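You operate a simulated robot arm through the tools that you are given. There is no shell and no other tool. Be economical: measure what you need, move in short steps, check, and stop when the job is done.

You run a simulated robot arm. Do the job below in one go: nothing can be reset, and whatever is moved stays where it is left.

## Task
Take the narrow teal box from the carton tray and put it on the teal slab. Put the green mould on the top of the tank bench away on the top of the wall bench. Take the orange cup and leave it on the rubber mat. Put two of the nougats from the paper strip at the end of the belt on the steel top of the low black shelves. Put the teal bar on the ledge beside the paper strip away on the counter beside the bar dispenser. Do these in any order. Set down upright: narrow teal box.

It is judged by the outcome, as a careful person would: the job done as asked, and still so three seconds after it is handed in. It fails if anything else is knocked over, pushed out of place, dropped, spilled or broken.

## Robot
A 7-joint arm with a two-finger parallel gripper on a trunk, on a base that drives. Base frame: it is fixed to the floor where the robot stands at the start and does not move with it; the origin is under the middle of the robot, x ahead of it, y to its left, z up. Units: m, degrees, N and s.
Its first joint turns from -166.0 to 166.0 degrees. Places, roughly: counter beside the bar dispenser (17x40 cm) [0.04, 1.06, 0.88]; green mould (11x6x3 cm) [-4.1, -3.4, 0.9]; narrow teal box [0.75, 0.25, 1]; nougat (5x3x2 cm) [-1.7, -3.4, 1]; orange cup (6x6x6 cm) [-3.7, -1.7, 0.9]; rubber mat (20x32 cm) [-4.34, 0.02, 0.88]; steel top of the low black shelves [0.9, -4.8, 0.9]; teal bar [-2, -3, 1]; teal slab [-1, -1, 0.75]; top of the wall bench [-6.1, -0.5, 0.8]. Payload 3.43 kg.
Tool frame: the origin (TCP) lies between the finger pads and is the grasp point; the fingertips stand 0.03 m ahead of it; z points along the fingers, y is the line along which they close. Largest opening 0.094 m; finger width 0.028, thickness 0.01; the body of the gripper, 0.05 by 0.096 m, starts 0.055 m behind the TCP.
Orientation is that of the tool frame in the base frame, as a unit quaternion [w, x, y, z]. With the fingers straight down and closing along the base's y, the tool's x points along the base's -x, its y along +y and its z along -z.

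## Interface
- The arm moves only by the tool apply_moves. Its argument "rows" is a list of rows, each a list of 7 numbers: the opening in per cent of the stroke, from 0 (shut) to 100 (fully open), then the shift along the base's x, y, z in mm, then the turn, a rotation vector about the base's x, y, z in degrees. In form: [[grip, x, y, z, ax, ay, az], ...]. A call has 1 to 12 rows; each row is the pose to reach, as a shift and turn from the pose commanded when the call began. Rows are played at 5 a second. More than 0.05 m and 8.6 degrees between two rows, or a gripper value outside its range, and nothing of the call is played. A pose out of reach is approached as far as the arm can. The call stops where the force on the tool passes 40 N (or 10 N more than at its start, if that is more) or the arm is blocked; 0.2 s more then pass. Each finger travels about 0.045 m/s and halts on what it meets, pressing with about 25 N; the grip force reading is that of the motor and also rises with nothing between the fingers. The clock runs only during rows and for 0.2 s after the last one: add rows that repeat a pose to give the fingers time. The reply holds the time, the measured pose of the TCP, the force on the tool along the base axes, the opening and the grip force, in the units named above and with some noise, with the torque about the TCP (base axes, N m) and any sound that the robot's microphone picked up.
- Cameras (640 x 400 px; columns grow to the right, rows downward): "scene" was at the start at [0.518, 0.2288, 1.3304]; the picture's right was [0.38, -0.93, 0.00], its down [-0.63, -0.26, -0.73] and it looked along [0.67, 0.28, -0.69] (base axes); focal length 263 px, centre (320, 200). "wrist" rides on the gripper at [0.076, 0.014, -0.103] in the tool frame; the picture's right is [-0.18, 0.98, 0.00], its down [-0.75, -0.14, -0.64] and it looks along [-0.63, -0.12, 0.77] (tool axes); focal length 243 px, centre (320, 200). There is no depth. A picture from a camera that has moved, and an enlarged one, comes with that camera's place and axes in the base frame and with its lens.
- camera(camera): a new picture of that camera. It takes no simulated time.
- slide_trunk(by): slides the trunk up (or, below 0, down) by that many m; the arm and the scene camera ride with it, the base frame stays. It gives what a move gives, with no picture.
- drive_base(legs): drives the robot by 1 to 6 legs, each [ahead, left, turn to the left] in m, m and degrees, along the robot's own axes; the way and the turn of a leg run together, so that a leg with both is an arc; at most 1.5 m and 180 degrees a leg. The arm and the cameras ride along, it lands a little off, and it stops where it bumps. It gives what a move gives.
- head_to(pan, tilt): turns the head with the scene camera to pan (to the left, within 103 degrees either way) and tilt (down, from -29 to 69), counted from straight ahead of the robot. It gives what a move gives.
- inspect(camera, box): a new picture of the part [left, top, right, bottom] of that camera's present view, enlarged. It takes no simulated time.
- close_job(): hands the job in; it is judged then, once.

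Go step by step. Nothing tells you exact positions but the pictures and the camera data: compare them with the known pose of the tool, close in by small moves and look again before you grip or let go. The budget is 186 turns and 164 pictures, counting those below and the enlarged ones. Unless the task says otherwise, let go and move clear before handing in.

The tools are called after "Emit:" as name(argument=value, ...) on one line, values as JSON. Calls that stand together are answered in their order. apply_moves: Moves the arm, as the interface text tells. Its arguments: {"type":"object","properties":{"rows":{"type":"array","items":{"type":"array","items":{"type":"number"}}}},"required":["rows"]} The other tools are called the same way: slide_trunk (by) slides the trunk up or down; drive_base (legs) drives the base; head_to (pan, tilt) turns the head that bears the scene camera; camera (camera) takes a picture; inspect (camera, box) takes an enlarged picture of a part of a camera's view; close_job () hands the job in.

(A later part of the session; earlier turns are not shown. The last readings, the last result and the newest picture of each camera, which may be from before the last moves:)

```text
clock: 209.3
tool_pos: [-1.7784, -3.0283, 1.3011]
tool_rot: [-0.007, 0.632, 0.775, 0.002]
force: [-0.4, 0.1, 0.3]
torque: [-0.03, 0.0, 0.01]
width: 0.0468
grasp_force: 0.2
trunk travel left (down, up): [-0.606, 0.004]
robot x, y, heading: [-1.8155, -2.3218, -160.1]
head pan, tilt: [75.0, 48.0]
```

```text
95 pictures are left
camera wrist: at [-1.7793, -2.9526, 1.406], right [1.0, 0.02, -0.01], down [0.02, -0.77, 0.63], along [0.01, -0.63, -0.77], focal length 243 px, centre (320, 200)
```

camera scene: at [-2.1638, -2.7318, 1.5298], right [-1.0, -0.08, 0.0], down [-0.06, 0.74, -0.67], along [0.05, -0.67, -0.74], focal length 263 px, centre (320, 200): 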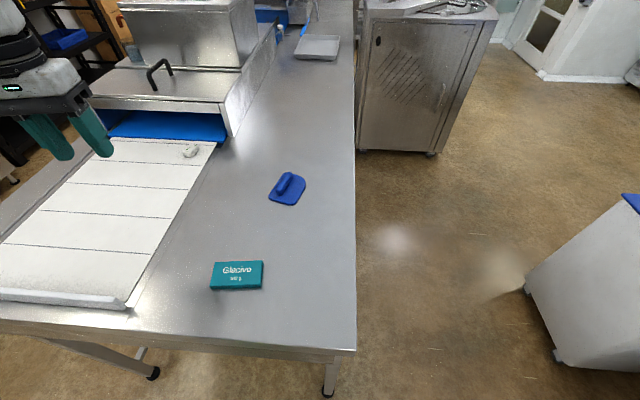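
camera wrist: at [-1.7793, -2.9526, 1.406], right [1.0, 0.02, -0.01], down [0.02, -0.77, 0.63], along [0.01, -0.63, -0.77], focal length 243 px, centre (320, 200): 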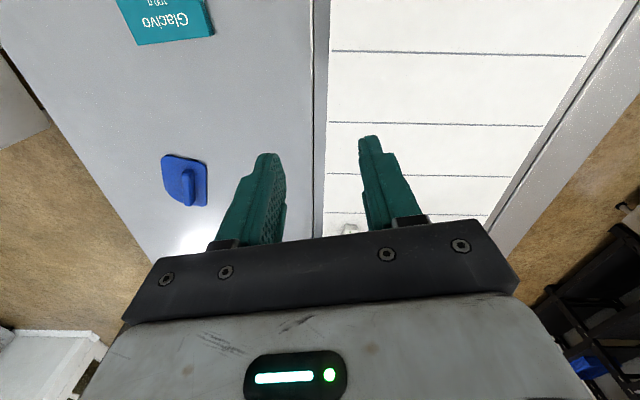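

The teal bar is centred near [-1.977, -2.968], long side along x. I move above it turning the gripper to close along y.

Emit:
apply_moves(rows=[[100, -17, 5, 0, 0, 0, -8.45], [100, -34, 10, 0, 0, 0, -16.9], [100, -50, 15, 0, 0, 0, -25.4], [100, -67, 20, 0, 0, 0, -33.8], [100, -84, 25, 0, 0, 0, -42.3], [100, -100, 30, 0, 0, 0, -50.7], [100, -117, 35, 0, 0, 0, -59.2], [100, -134, 40, 0, 0, 0, -67.7], [100, -150, 45, 0, 0, 0, -76.1], [100, -167, 50, 0, 0, 0, -84.6], [100, -184, 55, 0, 0, 0, -93], [100, -199, 60, 0, 0, 0, -101.5]])

Emit:
apply_moves(rows=[[100, 0, 0, -45, 0, 0, 0], [100, 0, 0, -90, 0, 0, 0], [100, 0, 0, -135, 0, 0, 0], [100, 0, 0, -180, 0, 0, 0], [100, 0, 0, -180, 0, 0, 0]])

Emit:
camera(camera="wrist")

Emit:
camera(camera="scene")

```text
clock: 211.9
tool_pos: [-1.9793, -2.9697, 1.3011]
tool_rot: [-0.002, 1.0, 0.0, 0.007]
force: [0.0, 0.4, -0.1]
torque: [0.03, 0.01, 0.0]
width: 0.0938
grasp_force: 0.0
trunk travel left (down, up): [-0.606, 0.004]
robot x, y, heading: [-1.8157, -2.3222, -160.3]
head pan, tilt: [75.0, 48.0]
```

```text
clock: 213.2
tool_pos: [-1.981, -2.968, 1.1195]
tool_rot: [-0.002, 1.0, 0.001, 0.007]
force: [-0.1, 0.4, 0.3]
torque: [-0.01, 0.01, 0.01]
width: 0.094
grasp_force: 0.1
trunk travel left (down, up): [-0.606, 0.004]
robot x, y, heading: [-1.8205, -2.32, -160.5]
head pan, tilt: [75.0, 48.0]
```

```text
94 pictures are left
camera wrist: at [-1.9057, -2.9831, 1.2239], right [-0.18, -0.98, -0.01], down [-0.76, 0.14, 0.63], along [-0.62, 0.12, -0.77], focal length 243 px, centre (320, 200)
```

wrist: 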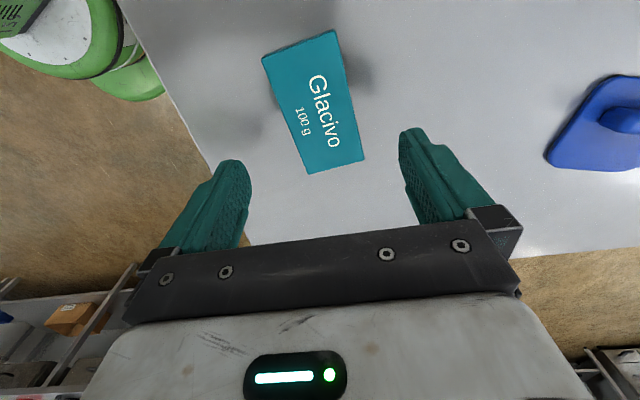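

```text
93 pictures are left
camera scene: at [-2.1639, -2.7318, 1.5297], right [-1.0, -0.08, 0.0], down [-0.06, 0.74, -0.67], along [0.05, -0.67, -0.74], focal length 263 px, centre (320, 200)
```

scene: 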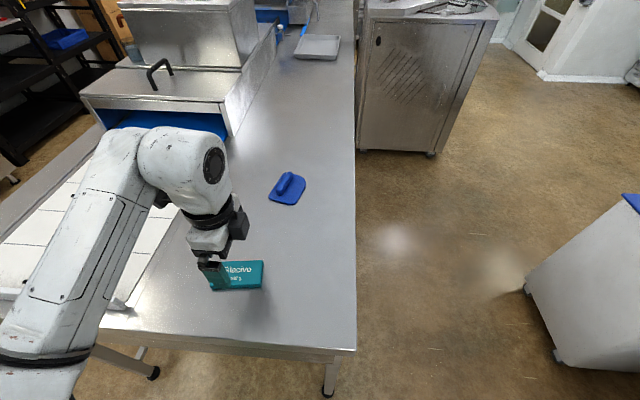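

Bar centre ≈[-1.972, -2.969], turned about 6.5°. I correct, descend and close.

Emit:
apply_moves(rows=[[100, 8, 0, -25, 0, 0, 6.5], [100, 8, 0, -50, 0, 0, 6.5], [100, 8, 0, -68, 0, 0, 6.5], [100, 8, 0, -68, 0, 0, 6.5], [60, 8, 0, -68, 0, 0, 6.5], [40, 8, 0, -68, 0, 0, 6.5], [40, 8, 0, -68, 0, 0, 6.5], [40, 8, 0, -68, 0, 0, 6.5]])

Emit:
camera(camera="wrist")

```text
clock: 214.9
tool_pos: [-1.9713, -2.967, 1.0542]
tool_rot: [-0.003, 0.998, 0.059, 0.006]
force: [0.0, -0.2, -0.1]
torque: [-0.04, -0.02, 0.03]
width: 0.0534
grasp_force: 24.9
trunk travel left (down, up): [-0.606, 0.004]
robot x, y, heading: [-1.8195, -2.3212, -160.3]
head pan, tilt: [75.0, 48.0]
```

```text
92 pictures are left
camera wrist: at [-1.8956, -2.9741, 1.1587], right [-0.07, -1.0, -0.01], down [-0.77, 0.05, 0.63], along [-0.63, 0.05, -0.77], focal length 243 px, centre (320, 200)
```

wrist: 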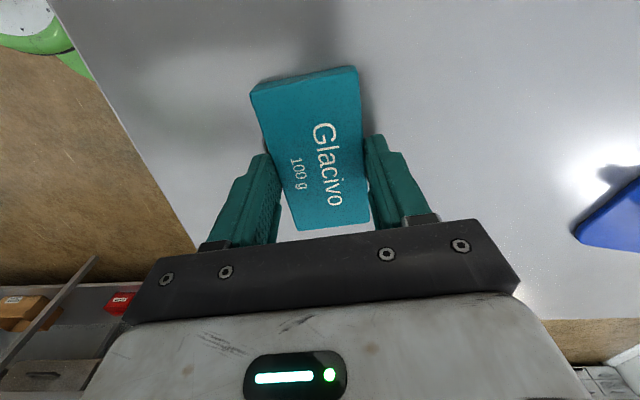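

Closed at 5.3 cm. I lift a little and check the grip.

Emit:
apply_moves(rows=[[40, 0, 0, 10, 0, 0, 0], [40, 0, 0, 25, 0, 0, 0], [40, 0, 0, 40, 0, 0, 0], [40, 0, 0, 40, 0, 0, 0]])

Emit:
inspect(camera="wrist", box=[180, 40, 480, 260])

```text
clock: 215.9
tool_pos: [-1.9712, -2.9663, 1.0937]
tool_rot: [-0.003, 0.998, 0.058, 0.006]
force: [-0.2, -0.3, -1.7]
torque: [-0.02, 0.03, -0.01]
width: 0.0531
grasp_force: 25.0
trunk travel left (down, up): [-0.606, 0.004]
robot x, y, heading: [-1.818, -2.3229, -160.4]
head pan, tilt: [75.0, 48.0]
```

```text
1.82 times, centred on (330, 150) of wrist
camera zoom: at [-1.8946, -2.9735, 1.1988], right [-0.07, -1.0, -0.01], down [-0.77, 0.05, 0.63], along [-0.63, 0.05, -0.77], focal length 441 px, centre (302, 291)
```

zoom: 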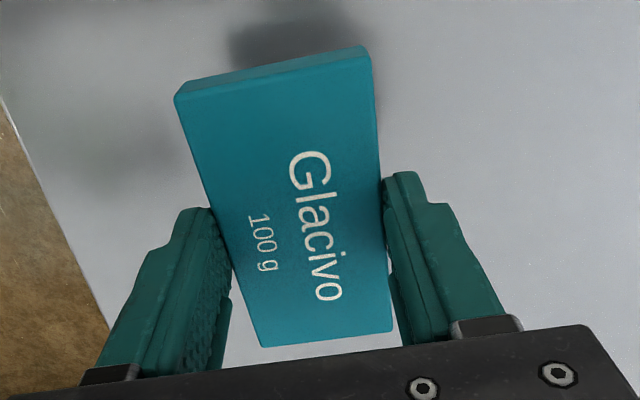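

The bar is secure. I lift it fully and drive back east and north to the counter by the bar dispenser.

Emit:
apply_moves(rows=[[40, 0, 0, 45, 0, 0, 0], [40, 0, 0, 90, 0, 0, 0], [40, 0, 0, 135, 0, 0, 0], [40, 0, 0, 180, 0, 0, 0], [40, 0, 0, 205, 0, 0, 0]])

Emit:
drive_base(legs=[[-0.75, 0.27, 0], [-0.75, 0.27, 0], [-0.38, -0.99, 0], [-0.38, -0.99, 0]])

```text
clock: 217.2
tool_pos: [-1.9712, -2.9713, 1.2975]
tool_rot: [-0.003, 0.998, 0.06, 0.007]
force: [0.6, 0.3, -1.2]
torque: [0.01, -0.01, -0.02]
width: 0.053
grasp_force: 24.6
trunk travel left (down, up): [-0.606, 0.004]
robot x, y, heading: [-1.8196, -2.3247, -160.2]
head pan, tilt: [75.0, 48.0]
```

```text
clock: 235.5
tool_pos: [-0.3208, -0.8291, 1.2975]
tool_rot: [-0.003, 0.998, 0.063, 0.007]
force: [0.6, -0.2, -0.1]
torque: [0.0, 0.03, 0.0]
width: 0.0533
grasp_force: 24.9
trunk travel left (down, up): [-0.606, 0.004]
robot x, y, heading: [-0.1763, -0.182, -159.6]
head pan, tilt: [75.0, 48.0]
```

Emit:
drive_base(legs=[[0, 0, -173]])

Emit:
head_to(pan=55, tilt=35)

Emit:
camera(camera="scene")

Emit:
camera(camera="wrist")

```text
clock: 242.9
tool_pos: [-0.1316, 0.484, 1.2992]
tool_rot: [-0.007, -0.139, 0.99, -0.004]
force: [0.0, 0.2, -1.1]
torque: [-0.02, 0.01, 0.01]
width: 0.0534
grasp_force: 24.8
trunk travel left (down, up): [-0.606, 0.004]
robot x, y, heading: [-0.1786, -0.1809, 29.1]
head pan, tilt: [75.0, 48.0]
```

```text
clock: 243.7
tool_pos: [-0.1318, 0.4845, 1.2983]
tool_rot: [-0.006, -0.14, 0.99, -0.004]
force: [-0.2, -0.6, -1.1]
torque: [0.03, 0.01, 0.01]
width: 0.0532
grasp_force: 25.0
trunk travel left (down, up): [-0.606, 0.004]
robot x, y, heading: [-0.175, -0.179, 29.3]
head pan, tilt: [55.0, 35.0]
```

```text
90 pictures are left
camera scene: at [0.1246, 0.2959, 1.5487], right [0.99, -0.1, 0.0], down [-0.06, -0.57, -0.82], along [0.08, 0.81, -0.57], focal length 263 px, centre (320, 200)
```

scene: 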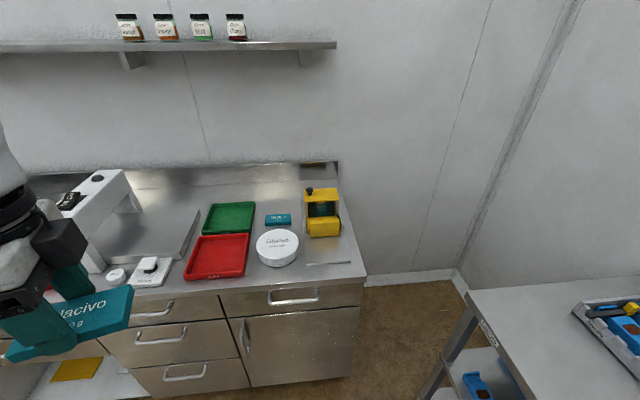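

```text
89 pictures are left
camera wrist: at [-0.2068, 0.477, 1.4027], right [-0.1, 1.0, -0.01], down [0.77, 0.08, 0.63], along [0.63, 0.06, -0.77], focal length 243 px, centre (320, 200)
```

wrist: 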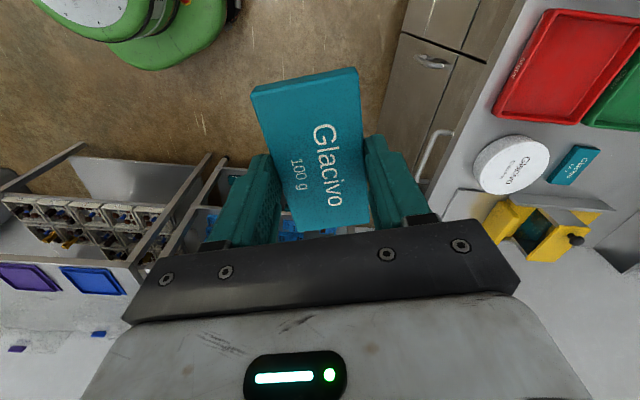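

The white disc, small teal box and trays mark the counter by the yellow dispenser; free space is behind the small teal box near [0.045, 1.21]. I drive closer and lower the trunk.

Emit:
drive_base(legs=[[0.456, 0.44, 0]])

Emit:
slide_trunk(by=-0.16)

Emit:
head_to(pan=65, tilt=40)

Emit:
camera(camera="scene")

Emit:
camera(camera="wrist")

```text
clock: 247.3
tool_pos: [0.0623, 1.0917, 1.2979]
tool_rot: [-0.006, -0.139, 0.99, -0.003]
force: [0.9, 0.0, -1.3]
torque: [0.0, 0.01, -0.01]
width: 0.0533
grasp_force: 25.0
trunk travel left (down, up): [-0.606, 0.004]
robot x, y, heading: [0.018, 0.4289, 28.7]
head pan, tilt: [55.0, 35.0]
```

```text
clock: 249.1
tool_pos: [0.0627, 1.0913, 1.1379]
tool_rot: [-0.007, -0.138, 0.99, -0.003]
force: [0.8, 0.3, -1.5]
torque: [0.01, 0.03, 0.0]
width: 0.0534
grasp_force: 25.3
trunk travel left (down, up): [-0.446, 0.164]
robot x, y, heading: [0.0152, 0.4295, 29.0]
head pan, tilt: [55.0, 35.0]
```

```text
clock: 249.8
tool_pos: [0.0635, 1.0907, 1.1379]
tool_rot: [-0.006, -0.138, 0.99, -0.003]
force: [-0.5, -1.0, -0.8]
torque: [0.01, 0.04, -0.02]
width: 0.0534
grasp_force: 25.0
trunk travel left (down, up): [-0.446, 0.164]
robot x, y, heading: [0.0192, 0.4275, 29.1]
head pan, tilt: [65.0, 40.0]
```

```text
88 pictures are left
camera scene: at [0.3025, 0.8997, 1.3812], right [1.0, 0.07, 0.0], down [0.04, -0.64, -0.77], along [-0.05, 0.76, -0.64], focal length 263 px, centre (320, 200)
```

scene: 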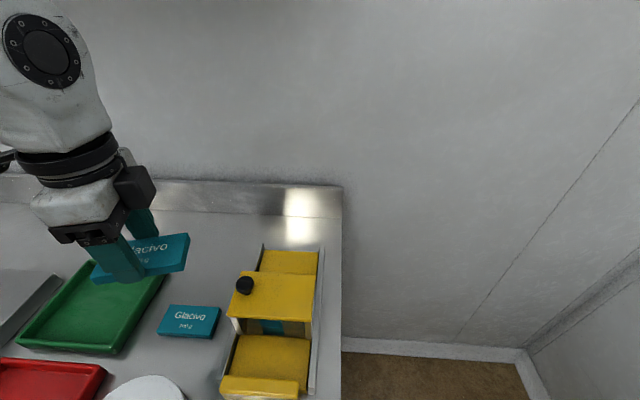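

```text
87 pictures are left
camera wrist: at [-0.013, 1.0851, 1.2427], right [-0.09, 1.0, -0.01], down [0.77, 0.08, 0.63], along [0.63, 0.05, -0.77], focal length 243 px, centre (320, 200)
```

wrist: 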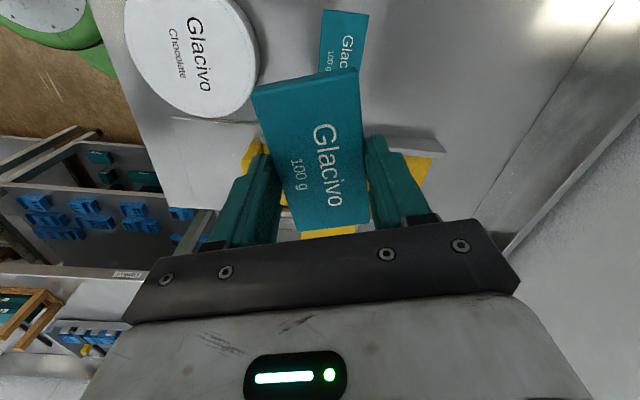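

I move to [0.045, 1.205], square up and descend to just above the counter.

Emit:
apply_moves(rows=[[40, -6, 35, 0, 0, 0, -6], [40, -12, 70, 0, 0, 0, -12], [40, -18, 105, 0, 0, 0, -16], [40, -18, 114, -20, 0, 0, -16], [40, -18, 114, -60, 0, 0, -16], [40, -18, 114, -100, 0, 0, -16], [40, -18, 114, -140, 0, 0, -16], [40, -18, 114, -180, 0, 0, -16], [40, -18, 114, -185, 0, 0, -16]])

Emit:
camera(camera="scene")

Emit:
camera(camera="wrist")

```text
clock: 251.8
tool_pos: [0.0447, 1.2043, 0.9526]
tool_rot: [-0.008, 0.002, 1.0, -0.002]
force: [-0.3, -0.2, -1.4]
torque: [-0.01, 0.0, -0.01]
width: 0.0534
grasp_force: 25.4
trunk travel left (down, up): [-0.446, 0.164]
robot x, y, heading: [0.0161, 0.4265, 28.8]
head pan, tilt: [65.0, 40.0]
```

```text
86 pictures are left
camera scene: at [0.3025, 0.8998, 1.3812], right [1.0, 0.07, 0.0], down [0.04, -0.64, -0.77], along [-0.05, 0.76, -0.64], focal length 263 px, centre (320, 200)
```

scene: 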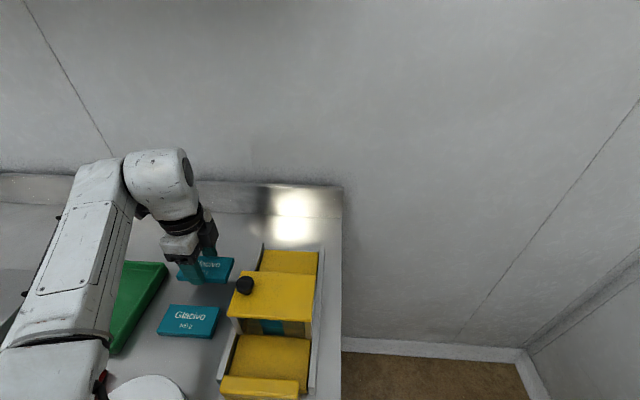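

```text
85 pictures are left
camera wrist: at [-0.0294, 1.2189, 1.0573], right [0.19, 0.98, -0.01], down [0.76, -0.14, 0.63], along [0.62, -0.12, -0.77], focal length 243 px, centre (320, 200)
```

wrist: 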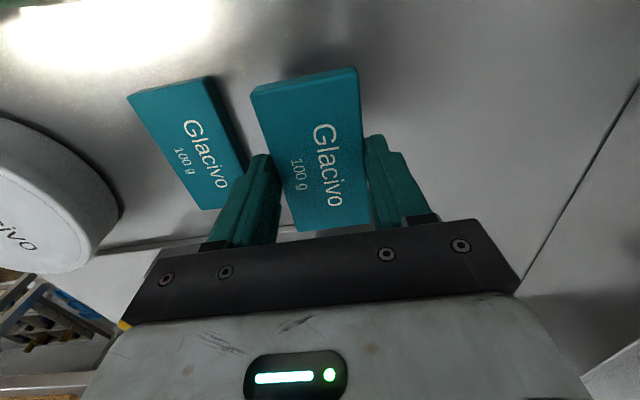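

Emit:
apply_moves(rows=[[40, 0, 7, -12, 0, 0, 0], [40, 0, 7, -22, 0, 0, 0], [40, 0, 7, -28, 0, 0, 0], [40, 0, 7, -32, 0, 0, 0], [40, 0, 7, -32, 0, 0, 0]])

Emit:
inspect(camera="scene", box=[120, 200, 280, 300])

```text
clock: 253.0
tool_pos: [0.0451, 1.2149, 0.9214]
tool_rot: [-0.007, 0.001, 1.0, -0.002]
force: [-0.1, -0.3, -0.3]
torque: [0.03, 0.0, -0.01]
width: 0.0532
grasp_force: 24.9
trunk travel left (down, up): [-0.446, 0.164]
robot x, y, heading: [0.0175, 0.4272, 28.8]
head pan, tilt: [65.0, 40.0]
```

```text
4.00 times, centred on (200, 250) of scene
camera zoom: at [0.3025, 0.8998, 1.3812], right [1.0, 0.07, 0.0], down [0.04, -0.64, -0.77], along [-0.05, 0.76, -0.64], focal length 1052 px, centre (800, 0)
```

zoom: 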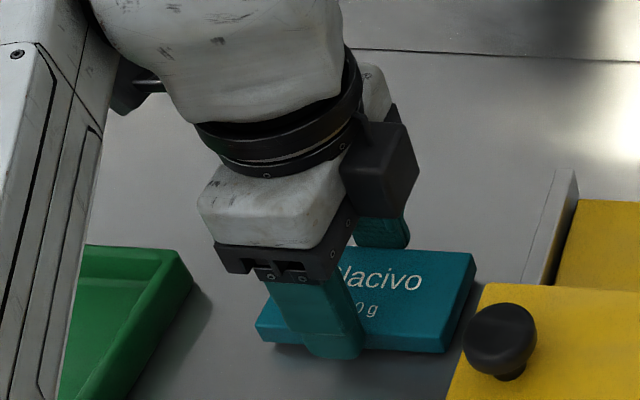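

Emit:
apply_moves(rows=[[40, 0, 0, -4, 0, 0, 0], [40, 0, 0, -8, 0, 0, 0], [40, 0, 0, -8, 0, 0, 0]])

Emit:
inspect(camera="scene", box=[120, 200, 280, 300])

```text
clock: 253.8
tool_pos: [0.0456, 1.2139, 0.9149]
tool_rot: [-0.007, 0.002, 1.0, 0.0]
force: [2.4, -5.2, 20.1]
torque: [-0.18, -0.16, 0.01]
width: 0.0535
grasp_force: 25.2
trunk travel left (down, up): [-0.446, 0.164]
robot x, y, heading: [0.0144, 0.431, 28.9]
head pan, tilt: [65.0, 40.0]
```

```text
4.00 times, centred on (200, 250) of scene
camera zoom: at [0.3026, 0.8988, 1.3818], right [1.0, 0.07, 0.0], down [0.04, -0.64, -0.77], along [-0.05, 0.76, -0.64], focal length 1052 px, centre (800, 0)
```

zoom: 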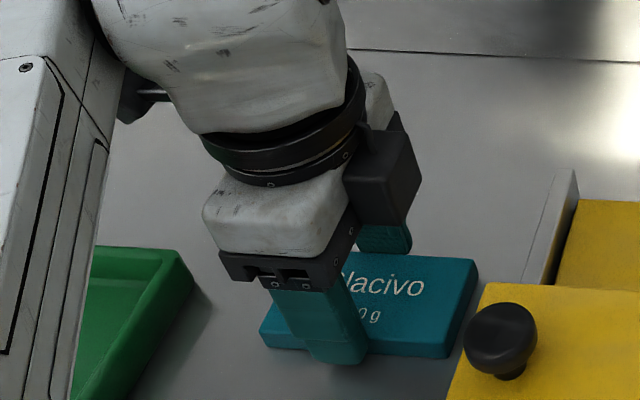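

Contact. I ease off, open partly, and rise.

Emit:
apply_moves(rows=[[40, 0, 0, 3, 0, 0, 0], [70, 0, 0, 3, 0, 0, 0], [75, 0, 0, 3, 0, 0, 0], [75, 0, 0, 3, 0, 0, 0], [75, 0, 0, 30, 0, 0, 0], [75, 0, 0, 70, 0, 0, 0], [75, 0, 0, 115, 0, 0, 0], [75, 0, 0, 160, 0, 0, 0], [75, 0, 0, 205, 0, 0, 0], [75, 0, -20, 235, 0, 0, 0], [75, 0, -60, 240, 0, 0, 0], [75, 0, -60, 240, 0, 0, 0]])

Emit:
camera(camera="scene")

```text
clock: 256.4
tool_pos: [0.042, 1.1531, 1.1519]
tool_rot: [-0.007, 0.0, 1.0, -0.003]
force: [0.4, 0.4, -0.4]
torque: [-0.02, -0.02, -0.04]
width: 0.0707
grasp_force: 0.1
trunk travel left (down, up): [-0.446, 0.164]
robot x, y, heading: [0.0158, 0.43, 28.8]
head pan, tilt: [65.0, 40.0]
```

```text
82 pictures are left
camera scene: at [0.3024, 0.8996, 1.3812], right [1.0, 0.07, 0.0], down [0.04, -0.64, -0.77], along [-0.05, 0.76, -0.64], focal length 263 px, centre (320, 200)
```

scene: 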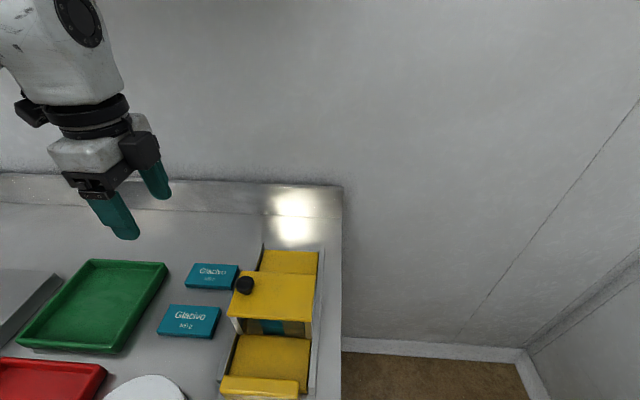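

The teal bar is on the counter beside the dispenser. Next the orange cup: I back off, turn, and drive west along the aisle.

Emit:
drive_base(legs=[[-0.416, -0.342, 0], [0, 0, 91], [0.55, 0.96, 0], [0.55, 0.96, 0]])

Emit:
head_to(pan=75, tilt=20)

Emit:
camera(camera="scene")

```text
clock: 274.0
tool_pos: [-3.1237, -0.0922, 1.1527]
tool_rot: [0.004, 0.717, -0.697, 0.006]
force: [-0.2, -0.7, -0.2]
torque: [-0.03, -0.03, 0.0]
width: 0.0703
grasp_force: 0.0
trunk travel left (down, up): [-0.446, 0.164]
robot x, y, heading: [-2.398, -0.0912, 120.6]
head pan, tilt: [65.0, 40.0]
```

```text
clock: 274.8
tool_pos: [-3.1243, -0.0921, 1.1515]
tool_rot: [0.003, 0.717, -0.697, 0.007]
force: [0.4, 0.0, 0.1]
torque: [-0.03, 0.04, -0.03]
width: 0.0704
grasp_force: 0.1
trunk travel left (down, up): [-0.446, 0.164]
robot x, y, heading: [-2.3978, -0.0958, 120.8]
head pan, tilt: [75.0, 20.0]
```

```text
81 pictures are left
camera scene: at [-2.8823, 0.1631, 1.4125], right [-0.27, 0.96, 0.0], down [0.33, 0.09, -0.94], along [-0.9, -0.25, -0.34], focal length 263 px, centre (320, 200)
```

scene: 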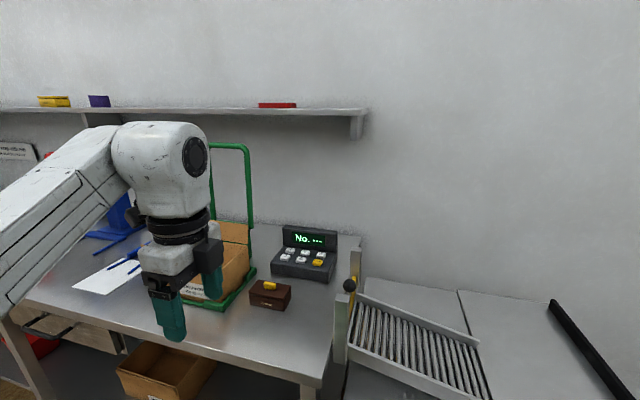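

The wall stands at x≈−4; the mat must lie in the room beyond. First the cup: I drive south along the bench.

Emit:
drive_base(legs=[[-1.2, 0.73, 0]])

Emit:
head_to(pan=60, tilt=30)

Emit:
camera(camera="scene")

Emit:
head_to(pan=103, tilt=15)

Emit:
camera(camera="scene")

```text
clock: 281.9
tool_pos: [-3.1761, -1.4704, 1.1535]
tool_rot: [-0.003, -0.7, 0.714, -0.006]
force: [0.9, 0.4, 0.0]
torque: [-0.02, -0.01, 0.0]
width: 0.0702
grasp_force: 0.1
trunk travel left (down, up): [-0.446, 0.164]
robot x, y, heading: [-2.4508, -1.5098, 117.9]
head pan, tilt: [75.0, 20.0]
```

```text
clock: 282.6
tool_pos: [-3.176, -1.4705, 1.1536]
tool_rot: [-0.003, -0.699, 0.715, -0.007]
force: [-0.1, 0.3, 0.6]
torque: [0.01, -0.02, 0.0]
width: 0.0704
grasp_force: 0.1
trunk travel left (down, up): [-0.446, 0.164]
robot x, y, heading: [-2.4527, -1.5114, 117.7]
head pan, tilt: [60.0, 30.0]
```

```text
80 pictures are left
camera scene: at [-2.9222, -1.2037, 1.3966], right [0.04, 1.0, 0.0], down [0.5, -0.02, -0.87], along [-0.87, 0.03, -0.5], focal length 263 px, centre (320, 200)
```

scene: 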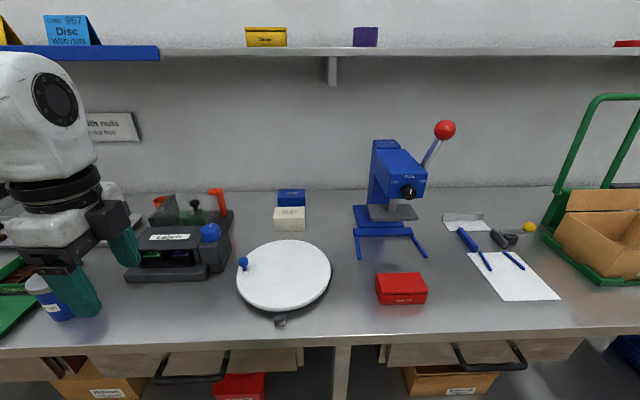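

```text
clock: 283.7
tool_pos: [-3.1762, -1.4716, 1.1522]
tool_rot: [-0.003, -0.699, 0.715, -0.007]
force: [0.0, 0.2, -0.3]
torque: [-0.01, 0.0, 0.03]
width: 0.0702
grasp_force: 0.0
trunk travel left (down, up): [-0.446, 0.164]
robot x, y, heading: [-2.453, -1.5106, 117.9]
head pan, tilt: [103.0, 15.0]
```

```text
79 pictures are left
camera scene: at [-2.9025, -1.2681, 1.4207], right [-0.65, 0.76, 0.0], down [0.2, 0.17, -0.97], along [-0.73, -0.63, -0.26], focal length 263 px, centre (320, 200)
```

scene: 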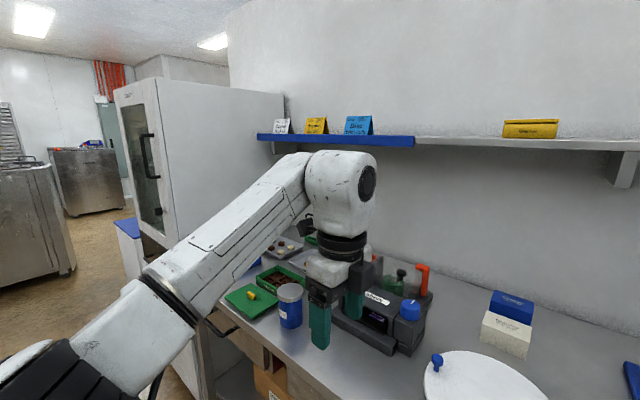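

The cup is partly hidden behind the black label holder. I shift south for a better view.

Emit:
drive_base(legs=[[-0.36, 0.18, 0]])

Emit:
head_to(pan=60, tilt=35)

Emit:
camera(camera="scene")

Emit:
camera(camera="wrist")

```text
clock: 286.2
tool_pos: [-3.1694, -1.8658, 1.1523]
tool_rot: [-0.004, -0.701, 0.713, -0.007]
force: [0.7, 1.5, -0.3]
torque: [0.0, 0.05, -0.02]
width: 0.0705
grasp_force: 0.0
trunk travel left (down, up): [-0.446, 0.164]
robot x, y, heading: [-2.4457, -1.9022, 118.1]
head pan, tilt: [103.0, 15.0]
```

```text
clock: 287.3
tool_pos: [-3.1686, -1.8654, 1.1524]
tool_rot: [-0.004, -0.701, 0.713, -0.007]
force: [0.0, -0.2, 0.3]
torque: [0.01, 0.0, 0.03]
width: 0.0704
grasp_force: 0.0
trunk travel left (down, up): [-0.446, 0.164]
robot x, y, heading: [-2.4427, -1.8995, 118.3]
head pan, tilt: [60.0, 35.0]
```

```text
78 pictures are left
camera scene: at [-2.9127, -1.5976, 1.3888], right [0.03, 1.0, 0.0], down [0.57, -0.02, -0.82], along [-0.82, 0.03, -0.57], focal length 263 px, centre (320, 200)
```

scene: 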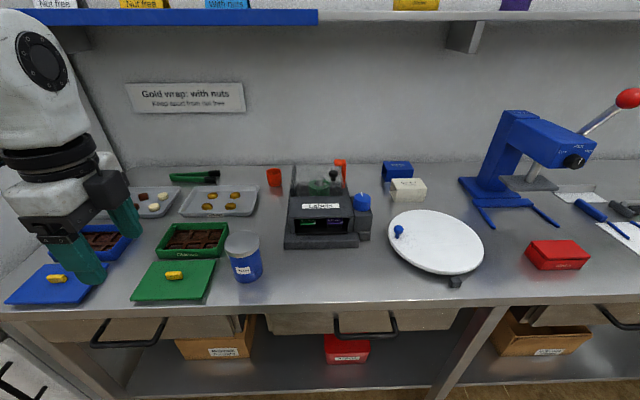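

```text
77 pictures are left
camera wrist: at [-3.184, -1.9406, 1.257], right [-0.98, 0.2, -0.01], down [0.15, 0.76, 0.63], along [0.13, 0.62, -0.77], focal length 243 px, centre (320, 200)
```

wrist: 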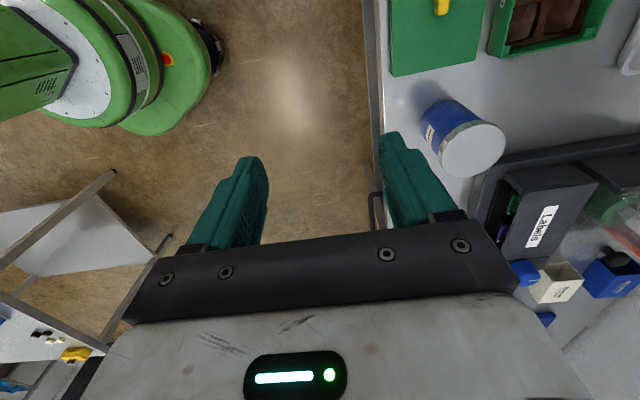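

The orange cup is near [-3.82, -1.75], under the wall shelf. I lower the trunk to slip under the shelf, drive closer, and check.

Emit:
slide_trunk(by=-0.1)

Emit:
drive_base(legs=[[0.3, 0.3, 0]])

Emit:
head_to(pan=75, tilt=35)

Emit:
camera(camera="scene")

Emit:
camera(camera="wrist")

```text
clock: 288.6
tool_pos: [-3.1682, -1.8658, 1.0516]
tool_rot: [-0.004, -0.701, 0.713, -0.007]
force: [0.3, -0.1, -0.1]
torque: [-0.03, 0.02, 0.0]
width: 0.0707
grasp_force: 0.1
trunk travel left (down, up): [-0.346, 0.264]
robot x, y, heading: [-2.4433, -1.8984, 118.1]
head pan, tilt: [60.0, 35.0]
```

```text
clock: 291.2
tool_pos: [-3.5687, -1.7421, 1.0539]
tool_rot: [-0.003, -0.7, 0.714, -0.007]
force: [0.3, 0.6, 0.3]
torque: [0.02, -0.02, 0.01]
width: 0.0704
grasp_force: 0.0
trunk travel left (down, up): [-0.346, 0.264]
robot x, y, heading: [-2.844, -1.7781, 118.1]
head pan, tilt: [60.0, 35.0]
```

```text
clock: 291.9
tool_pos: [-3.5686, -1.7416, 1.052]
tool_rot: [-0.003, -0.7, 0.714, -0.007]
force: [0.4, -0.4, 0.0]
torque: [0.0, -0.04, 0.05]
width: 0.0704
grasp_force: 0.0
trunk travel left (down, up): [-0.346, 0.264]
robot x, y, heading: [-2.8485, -1.7776, 117.6]
head pan, tilt: [75.0, 35.0]
```

```text
76 pictures are left
camera scene: at [-3.3108, -1.4972, 1.2888], right [-0.22, 0.97, 0.0], down [0.56, 0.13, -0.82], along [-0.8, -0.18, -0.57], focal length 263 px, centre (320, 200)
```

scene: 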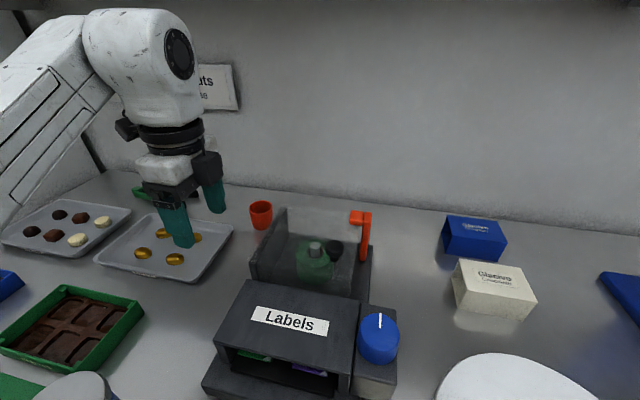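

```text
75 pictures are left
camera wrist: at [-3.5852, -1.8166, 1.1571], right [-0.98, 0.2, -0.01], down [0.15, 0.76, 0.63], along [0.13, 0.62, -0.77], focal length 243 px, centre (320, 200)
```

wrist: 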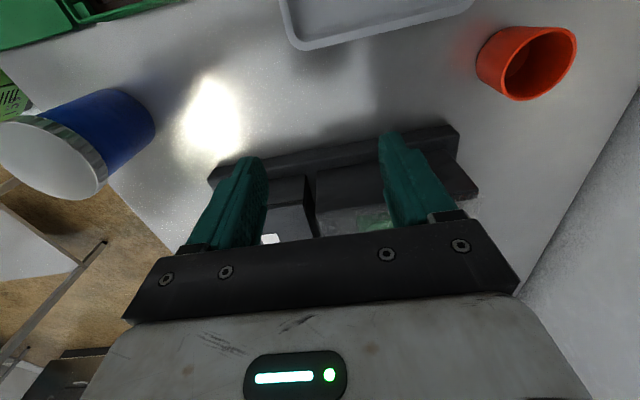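

Triangulated cup rim centre ≈[-3.762, -1.739, 0.92]. I move over it beneath the shelf.

Emit:
apply_moves(rows=[[100, -40, 1, 0, 0, 0, 0], [100, -80, 2, 0, 0, 0, 0], [100, -120, 3, 0, 0, 0, 0], [100, -160, 3, 0, 0, 0, 0], [100, -193, 3, 0, 0, 0, 0], [100, -193, 3, -30, 0, 0, 0], [100, -193, 3, -50, 0, 0, 0], [100, -193, 3, -50, 0, 0, 0]])

Emit:
camera(camera="wrist")

Emit:
camera(camera="scene")

```text
clock: 293.4
tool_pos: [-3.6189, -1.7608, 0.9519]
tool_rot: [-0.06, 0.724, -0.687, 0.025]
force: [0.7, -0.5, -0.2]
torque: [0.03, 0.04, 0.02]
width: 0.0938
grasp_force: 0.0
out of reach, approached as far as the arm can: row 2, 3, 4, 5, 6, 7
trunk travel left (down, up): [-0.346, 0.264]
robot x, y, heading: [-2.8451, -1.7786, 118.0]
head pan, tilt: [75.0, 35.0]
stopped in row 7: the arm was blocked; the commanded pose is now the measured one
```

```text
74 pictures are left
camera wrist: at [-3.6412, -1.8439, 1.0496], right [-0.98, 0.14, -0.11], down [0.02, 0.72, 0.69], along [0.17, 0.68, -0.72], focal length 243 px, centre (320, 200)
```

wrist: 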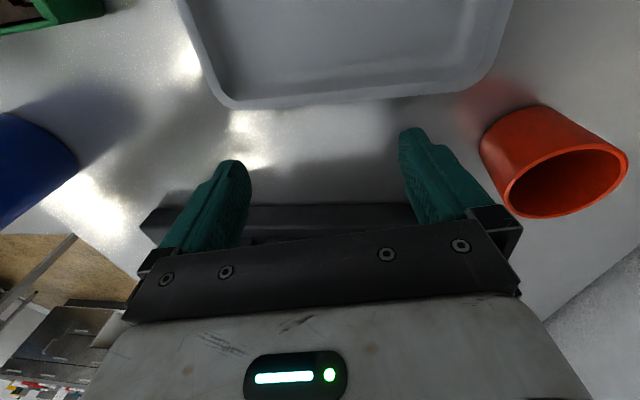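

```text
73 pictures are left
camera scene: at [-3.3107, -1.497, 1.2888], right [-0.22, 0.97, 0.0], down [0.56, 0.13, -0.82], along [-0.8, -0.18, -0.57], focal length 263 px, centre (320, 200)
```

scene: 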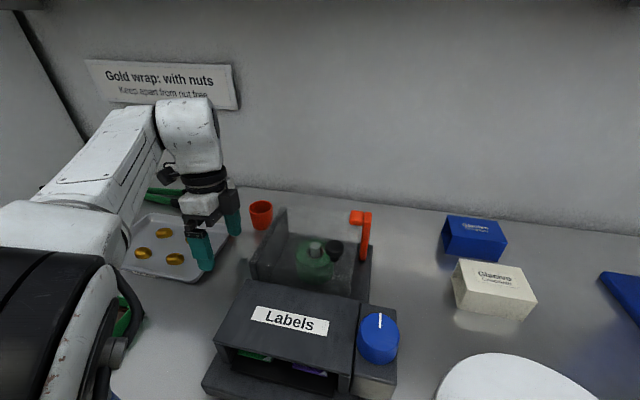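

The reach is limited at this angle. I raise and retract with the tool made upright again, then turn the base a bit so the cup is more ahead of the robot.

Emit:
apply_moves(rows=[[100, 0, 0, 20, 0, 0, 0], [100, 10, 0, 45, 0, 0, 0], [100, 35, 5, 75, -1, 2.5, -1], [100, 70, 10, 90, -2, 5, -2], [100, 100, 10, 95, -2.8, 6.9, -3], [100, 130, 0, 95, -2.8, 6.9, -3], [100, 130, 0, 95, -2.8, 6.9, -3]])

Emit:
drive_base(legs=[[0, 0, 20], [0.07, 0, 0]])

Emit:
head_to(pan=55, tilt=35)

Emit:
camera(camera="scene")

```text
clock: 295.0
tool_pos: [-3.4899, -1.7594, 1.0492]
tool_rot: [0.0, -0.706, 0.708, 0.0]
force: [0.2, -1.2, -0.6]
torque: [0.0, 0.0, 0.03]
width: 0.094
grasp_force: 0.0
trunk travel left (down, up): [-0.346, 0.264]
robot x, y, heading: [-2.8439, -1.7816, 117.8]
head pan, tilt: [75.0, 35.0]
```

```text
clock: 297.1
tool_pos: [-3.5078, -1.9412, 1.0486]
tool_rot: [0.0, 0.82, -0.572, 0.0]
force: [0.4, 0.9, 0.5]
torque: [0.03, 0.03, -0.01]
width: 0.094
grasp_force: 0.1
trunk travel left (down, up): [-0.346, 0.264]
robot x, y, heading: [-2.8963, -1.7368, 138.5]
head pan, tilt: [75.0, 35.0]
```

```text
clock: 297.9
tool_pos: [-3.5072, -1.9418, 1.0485]
tool_rot: [0.001, 0.821, -0.571, 0.0]
force: [-0.3, 0.1, 0.5]
torque: [-0.02, -0.01, 0.0]
width: 0.0942
grasp_force: 0.1
trunk travel left (down, up): [-0.346, 0.264]
robot x, y, heading: [-2.8958, -1.7345, 138.5]
head pan, tilt: [55.0, 35.0]
```

```text
72 pictures are left
camera scene: at [-3.4426, -1.605, 1.2888], right [-0.23, 0.97, 0.0], down [0.56, 0.13, -0.82], along [-0.8, -0.19, -0.57], focal length 263 px, centre (320, 200)
```

scene: 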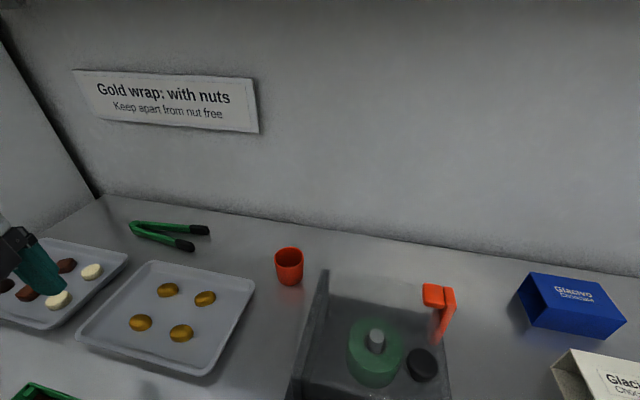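

Cup position confirmed. I approach it again, with smaller side angle.

Emit:
apply_moves(rows=[[100, -35, 25, 0, 0, 0, -4], [100, -70, 55, 0, 0, 0, -8], [100, -105, 85, 0, 0, 0, -12], [100, -140, 115, 0, 0, 0, -15], [100, -175, 145, 0, 0, 0, -15], [100, -210, 175, 0, 0, 0, -15], [100, -240, 195, 0, 0, 0, -15], [100, -254, 201, 0, 0, 0, -15], [100, -254, 201, 0, 0, 0, -15]])

Emit:
camera(camera="wrist")

Emit:
camera(camera="scene")

```text
clock: 300.1
tool_pos: [-3.7521, -1.7521, 1.0146]
tool_rot: [-0.025, 0.748, -0.663, 0.003]
force: [-0.2, 0.6, 0.5]
torque: [0.01, -0.01, 0.02]
width: 0.0939
grasp_force: 0.1
trunk travel left (down, up): [-0.346, 0.264]
robot x, y, heading: [-2.8942, -1.7355, 138.4]
head pan, tilt: [55.0, 35.0]
stopped in row 9: the arm was blocked; the commanded pose is now the measured one
```

```text
71 pictures are left
camera wrist: at [-3.7607, -1.8341, 1.1155], right [-1.0, 0.07, -0.04], down [0.03, 0.74, 0.67], along [0.07, 0.67, -0.74], focal length 243 px, centre (320, 200)
```

wrist: 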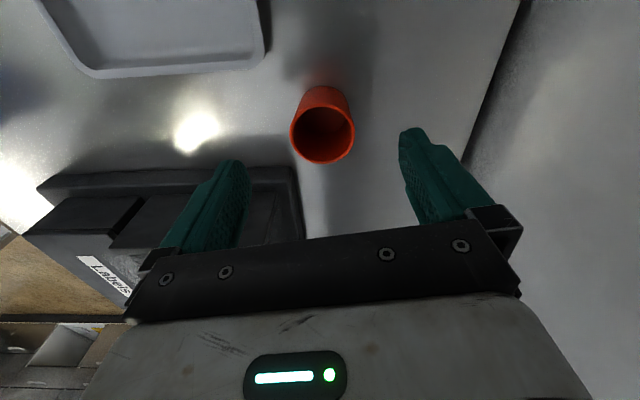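

```text
70 pictures are left
camera scene: at [-3.4427, -1.6048, 1.2887], right [-0.23, 0.97, 0.0], down [0.56, 0.13, -0.82], along [-0.8, -0.19, -0.57], focal length 263 px, centre (320, 200)
```

scene: 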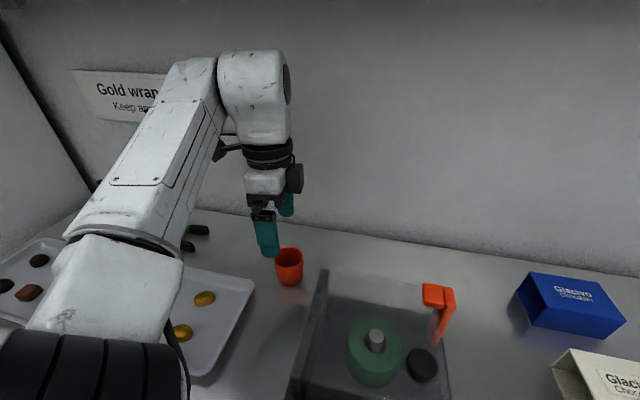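

Blocked slightly, probably the forearm beside the head, but the gripper is almost above the cup. I nudge with the base and will descend with the trunk.

Emit:
drive_base(legs=[[0.012, -0.007, 0]])

Emit:
slide_trunk(by=-0.05)

Emit:
camera(camera="wrist")

```text
clock: 300.9
tool_pos: [-3.7557, -1.7391, 1.0164]
tool_rot: [-0.025, 0.747, -0.664, 0.001]
force: [-1.0, 0.3, 0.3]
torque: [-0.04, -0.02, 0.01]
width: 0.0941
grasp_force: 0.1
trunk travel left (down, up): [-0.346, 0.264]
robot x, y, heading: [-2.9014, -1.7183, 138.4]
head pan, tilt: [55.0, 35.0]
```

```text
clock: 301.8
tool_pos: [-3.7558, -1.7392, 0.9645]
tool_rot: [-0.026, 0.747, -0.665, 0.002]
force: [0.0, 0.1, -0.2]
torque: [0.03, -0.03, 0.03]
width: 0.0938
grasp_force: 0.1
trunk travel left (down, up): [-0.296, 0.314]
robot x, y, heading: [-2.8994, -1.7166, 138.6]
head pan, tilt: [55.0, 35.0]
```

```text
69 pictures are left
camera wrist: at [-3.765, -1.8207, 1.0654], right [-1.0, 0.07, -0.04], down [0.03, 0.74, 0.67], along [0.07, 0.67, -0.74], focal length 243 px, centre (320, 200)
```

wrist: 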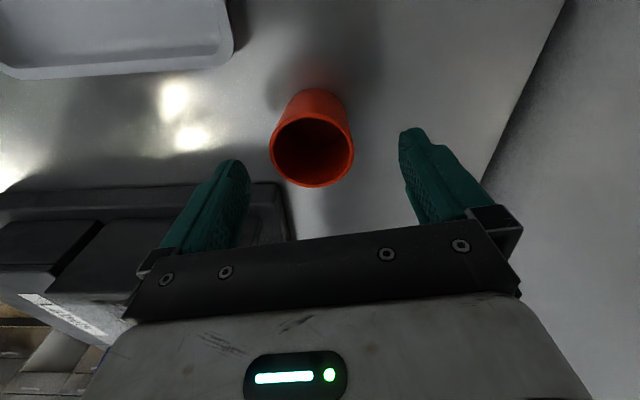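

Emit:
slide_trunk(by=-0.055)

Emit:
camera(camera="wrist")

```text
clock: 302.8
tool_pos: [-3.755, -1.7409, 0.912]
tool_rot: [-0.025, 0.747, -0.664, 0.001]
force: [-0.4, -3.6, 26.5]
torque: [-0.6, 1.38, 0.16]
width: 0.094
grasp_force: 0.1
trunk travel left (down, up): [-0.241, 0.369]
robot x, y, heading: [-2.8986, -1.7192, 138.8]
head pan, tilt: [55.0, 35.0]
```

```text
68 pictures are left
camera wrist: at [-3.7646, -1.8208, 1.0129], right [-1.0, 0.07, -0.03], down [0.03, 0.74, 0.67], along [0.07, 0.67, -0.74], focal length 243 px, centre (320, 200)
```

wrist: 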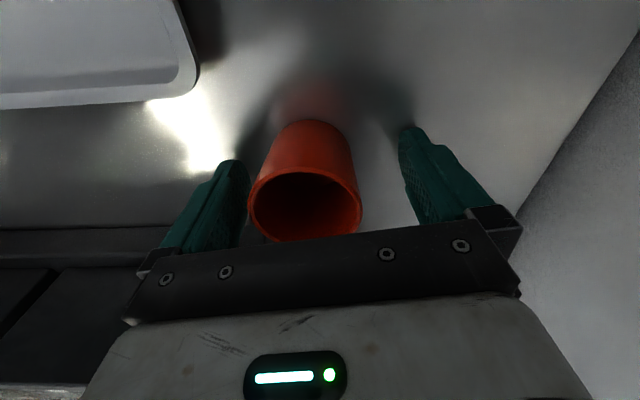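

A fingertip touches the bench; I raise a centimetre and close on the cup.

Emit:
slide_trunk(by=0.012)

Emit:
apply_moves(rows=[[80, 0, 0, 0, 0, 0, 0], [60, 0, 0, 0, 0, 0, 0], [40, 0, 0, 0, 0, 0, 0], [35, 0, 0, 0, 0, 0, 0], [35, 0, 0, 0, 0, 0, 0]])

Emit:
camera(camera="wrist")

```text
clock: 303.4
tool_pos: [-3.7567, -1.7391, 0.9209]
tool_rot: [-0.026, 0.748, -0.663, 0.002]
force: [-0.2, 0.8, 0.0]
torque: [0.0, -0.03, 0.01]
width: 0.0938
grasp_force: 0.1
trunk travel left (down, up): [-0.253, 0.357]
robot x, y, heading: [-2.9014, -1.7205, 138.3]
head pan, tilt: [55.0, 35.0]
```

```text
clock: 304.6
tool_pos: [-3.756, -1.7389, 0.9218]
tool_rot: [-0.026, 0.747, -0.665, 0.002]
force: [-0.1, 0.8, 0.2]
torque: [0.01, 0.03, 0.0]
width: 0.0527
grasp_force: 25.0
trunk travel left (down, up): [-0.253, 0.357]
robot x, y, heading: [-2.8937, -1.7186, 138.4]
head pan, tilt: [55.0, 35.0]
```

```text
67 pictures are left
camera wrist: at [-3.7651, -1.8205, 1.0227], right [-1.0, 0.07, -0.03], down [0.03, 0.74, 0.67], along [0.07, 0.67, -0.74], focal length 243 px, centre (320, 200)
```

wrist: 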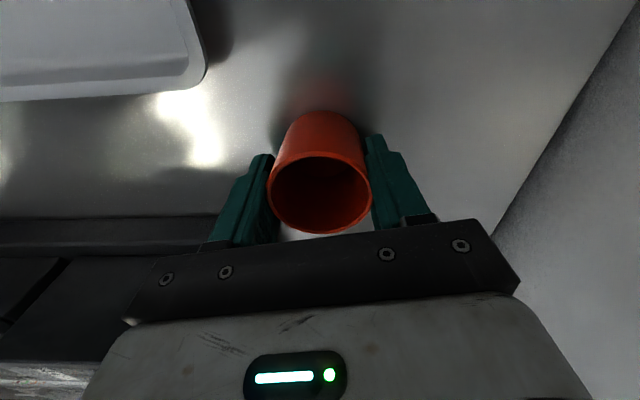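

Cup held. I lift with the trunk and back out eastward.

Emit:
slide_trunk(by=0.12)

Emit:
drive_base(legs=[[-0.41, -0.37, 0]])

Emit:
camera(camera="scene")

```text
clock: 306.1
tool_pos: [-3.7562, -1.7389, 1.0412]
tool_rot: [-0.026, 0.748, -0.664, 0.003]
force: [-0.2, 0.5, 0.3]
torque: [0.01, -0.02, 0.01]
width: 0.0526
grasp_force: 25.0
trunk travel left (down, up): [-0.373, 0.237]
robot x, y, heading: [-2.903, -1.719, 138.4]
head pan, tilt: [55.0, 35.0]
```

```text
clock: 309.2
tool_pos: [-3.2178, -1.7309, 1.0419]
tool_rot: [-0.026, 0.743, -0.669, 0.002]
force: [0.6, -0.2, 0.6]
torque: [-0.04, 0.02, -0.03]
width: 0.0527
grasp_force: 24.6
trunk travel left (down, up): [-0.373, 0.237]
robot x, y, heading: [-2.3618, -1.7247, 137.6]
head pan, tilt: [55.0, 35.0]
```

```text
66 pictures are left
camera scene: at [-2.9071, -1.5879, 1.3157], right [-0.22, 0.98, 0.0], down [0.56, 0.13, -0.82], along [-0.8, -0.18, -0.57], focal length 263 px, centre (320, 200)
```

scene: 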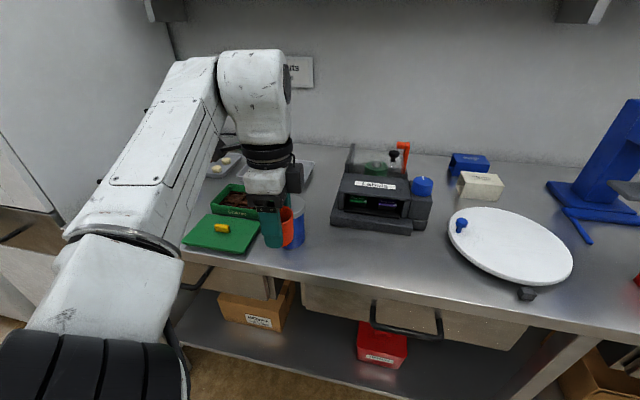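

I tuck the arm a little, level it, and drive south to look into the western room.

Emit:
apply_moves(rows=[[35, 30, -10, 15, -0.6, 0.7, 0], [35, 65, -20, 35, -1.3, 1.4, 0], [35, 100, -35, 50, -1.9, 2.1, 0], [35, 135, -50, 60, -1.9, 2.1, 0], [35, 160, -60, 60, -1.9, 2.1, 0], [35, 160, -60, 60, -1.9, 2.1, 0]])

Emit:
drive_base(legs=[[-0.62, 0.85, 0]])

Emit:
head_to(pan=60, tilt=18)

Emit:
camera(camera="scene")

```text
clock: 310.6
tool_pos: [-3.0587, -1.7898, 1.099]
tool_rot: [-0.002, 0.743, -0.669, 0.0]
force: [-0.3, -0.2, -0.6]
torque: [0.03, 0.02, 0.02]
width: 0.0526
grasp_force: 24.8
trunk travel left (down, up): [-0.373, 0.237]
robot x, y, heading: [-2.3648, -1.7252, 137.7]
head pan, tilt: [55.0, 35.0]
```

```text
clock: 316.0
tool_pos: [-3.1794, -2.8391, 1.0992]
tool_rot: [-0.001, 0.739, -0.674, 0.0]
force: [0.6, 0.3, -0.3]
torque: [-0.01, 0.02, 0.02]
width: 0.0524
grasp_force: 24.9
trunk travel left (down, up): [-0.373, 0.237]
robot x, y, heading: [-2.4796, -2.7806, 136.7]
head pan, tilt: [55.0, 35.0]
```

```text
clock: 316.8
tool_pos: [-3.1781, -2.8395, 1.0995]
tool_rot: [-0.001, 0.739, -0.674, 0.001]
force: [0.1, -0.3, -0.4]
torque: [0.04, -0.04, -0.01]
width: 0.0525
grasp_force: 25.1
trunk travel left (down, up): [-0.373, 0.237]
robot x, y, heading: [-2.4805, -2.7832, 137.1]
head pan, tilt: [60.0, 18.0]
```

```text
65 pictures are left
camera scene: at [-3.0271, -2.6482, 1.3428], right [-0.29, 0.96, 0.0], down [0.3, 0.09, -0.95], along [-0.91, -0.28, -0.31], focal length 263 px, centre (320, 200)
```

scene: 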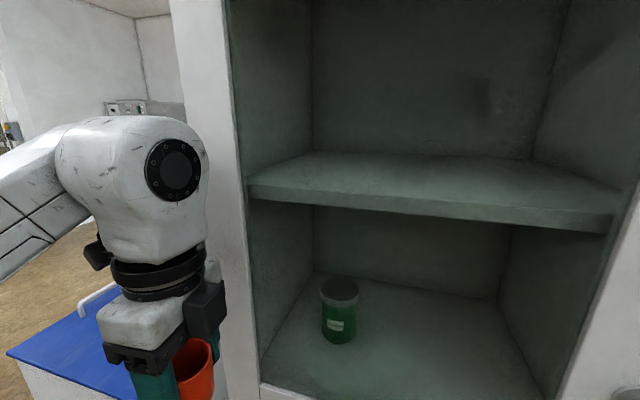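

Emit:
drive_base(legs=[[0.15, 0.14, 0], [0, 0, 73]])

Emit:
head_to(pan=20, tilt=18)

Emit:
camera(camera="scene")

```text
clock: 317.8
tool_pos: [-3.2164, -2.8401, 1.1011]
tool_rot: [-0.01, 0.734, -0.679, 0.006]
force: [12.0, 1.4, -0.1]
torque: [-0.08, 1.34, -0.31]
width: 0.0529
grasp_force: 24.3
trunk travel left (down, up): [-0.373, 0.237]
robot x, y, heading: [-2.5285, -2.7802, 136.9]
head pan, tilt: [60.0, 18.0]
stopped in leg 1: the force on the tool passed its limit at 177 N (the readings are from after the stop); the commanded pose is now the measured one
```

```text
clock: 318.9
tool_pos: [-3.2182, -2.8395, 1.1017]
tool_rot: [-0.009, 0.735, -0.678, 0.007]
force: [20.8, 1.6, 4.3]
torque: [-0.12, 2.32, -0.52]
width: 0.0523
grasp_force: 25.0
trunk travel left (down, up): [-0.373, 0.237]
robot x, y, heading: [-2.5282, -2.7808, 136.8]
head pan, tilt: [20.0, 18.0]
```

```text
64 pictures are left
camera scene: at [-3.0708, -2.5849, 1.3433], right [0.39, 0.92, 0.0], down [0.28, -0.12, -0.95], along [-0.88, 0.37, -0.31], focal length 263 px, centre (320, 200)
```

scene: 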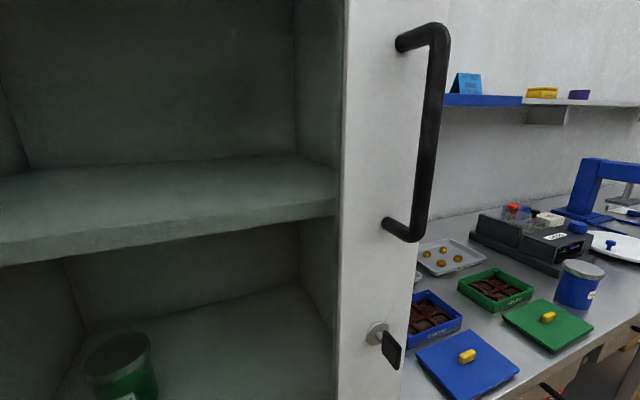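

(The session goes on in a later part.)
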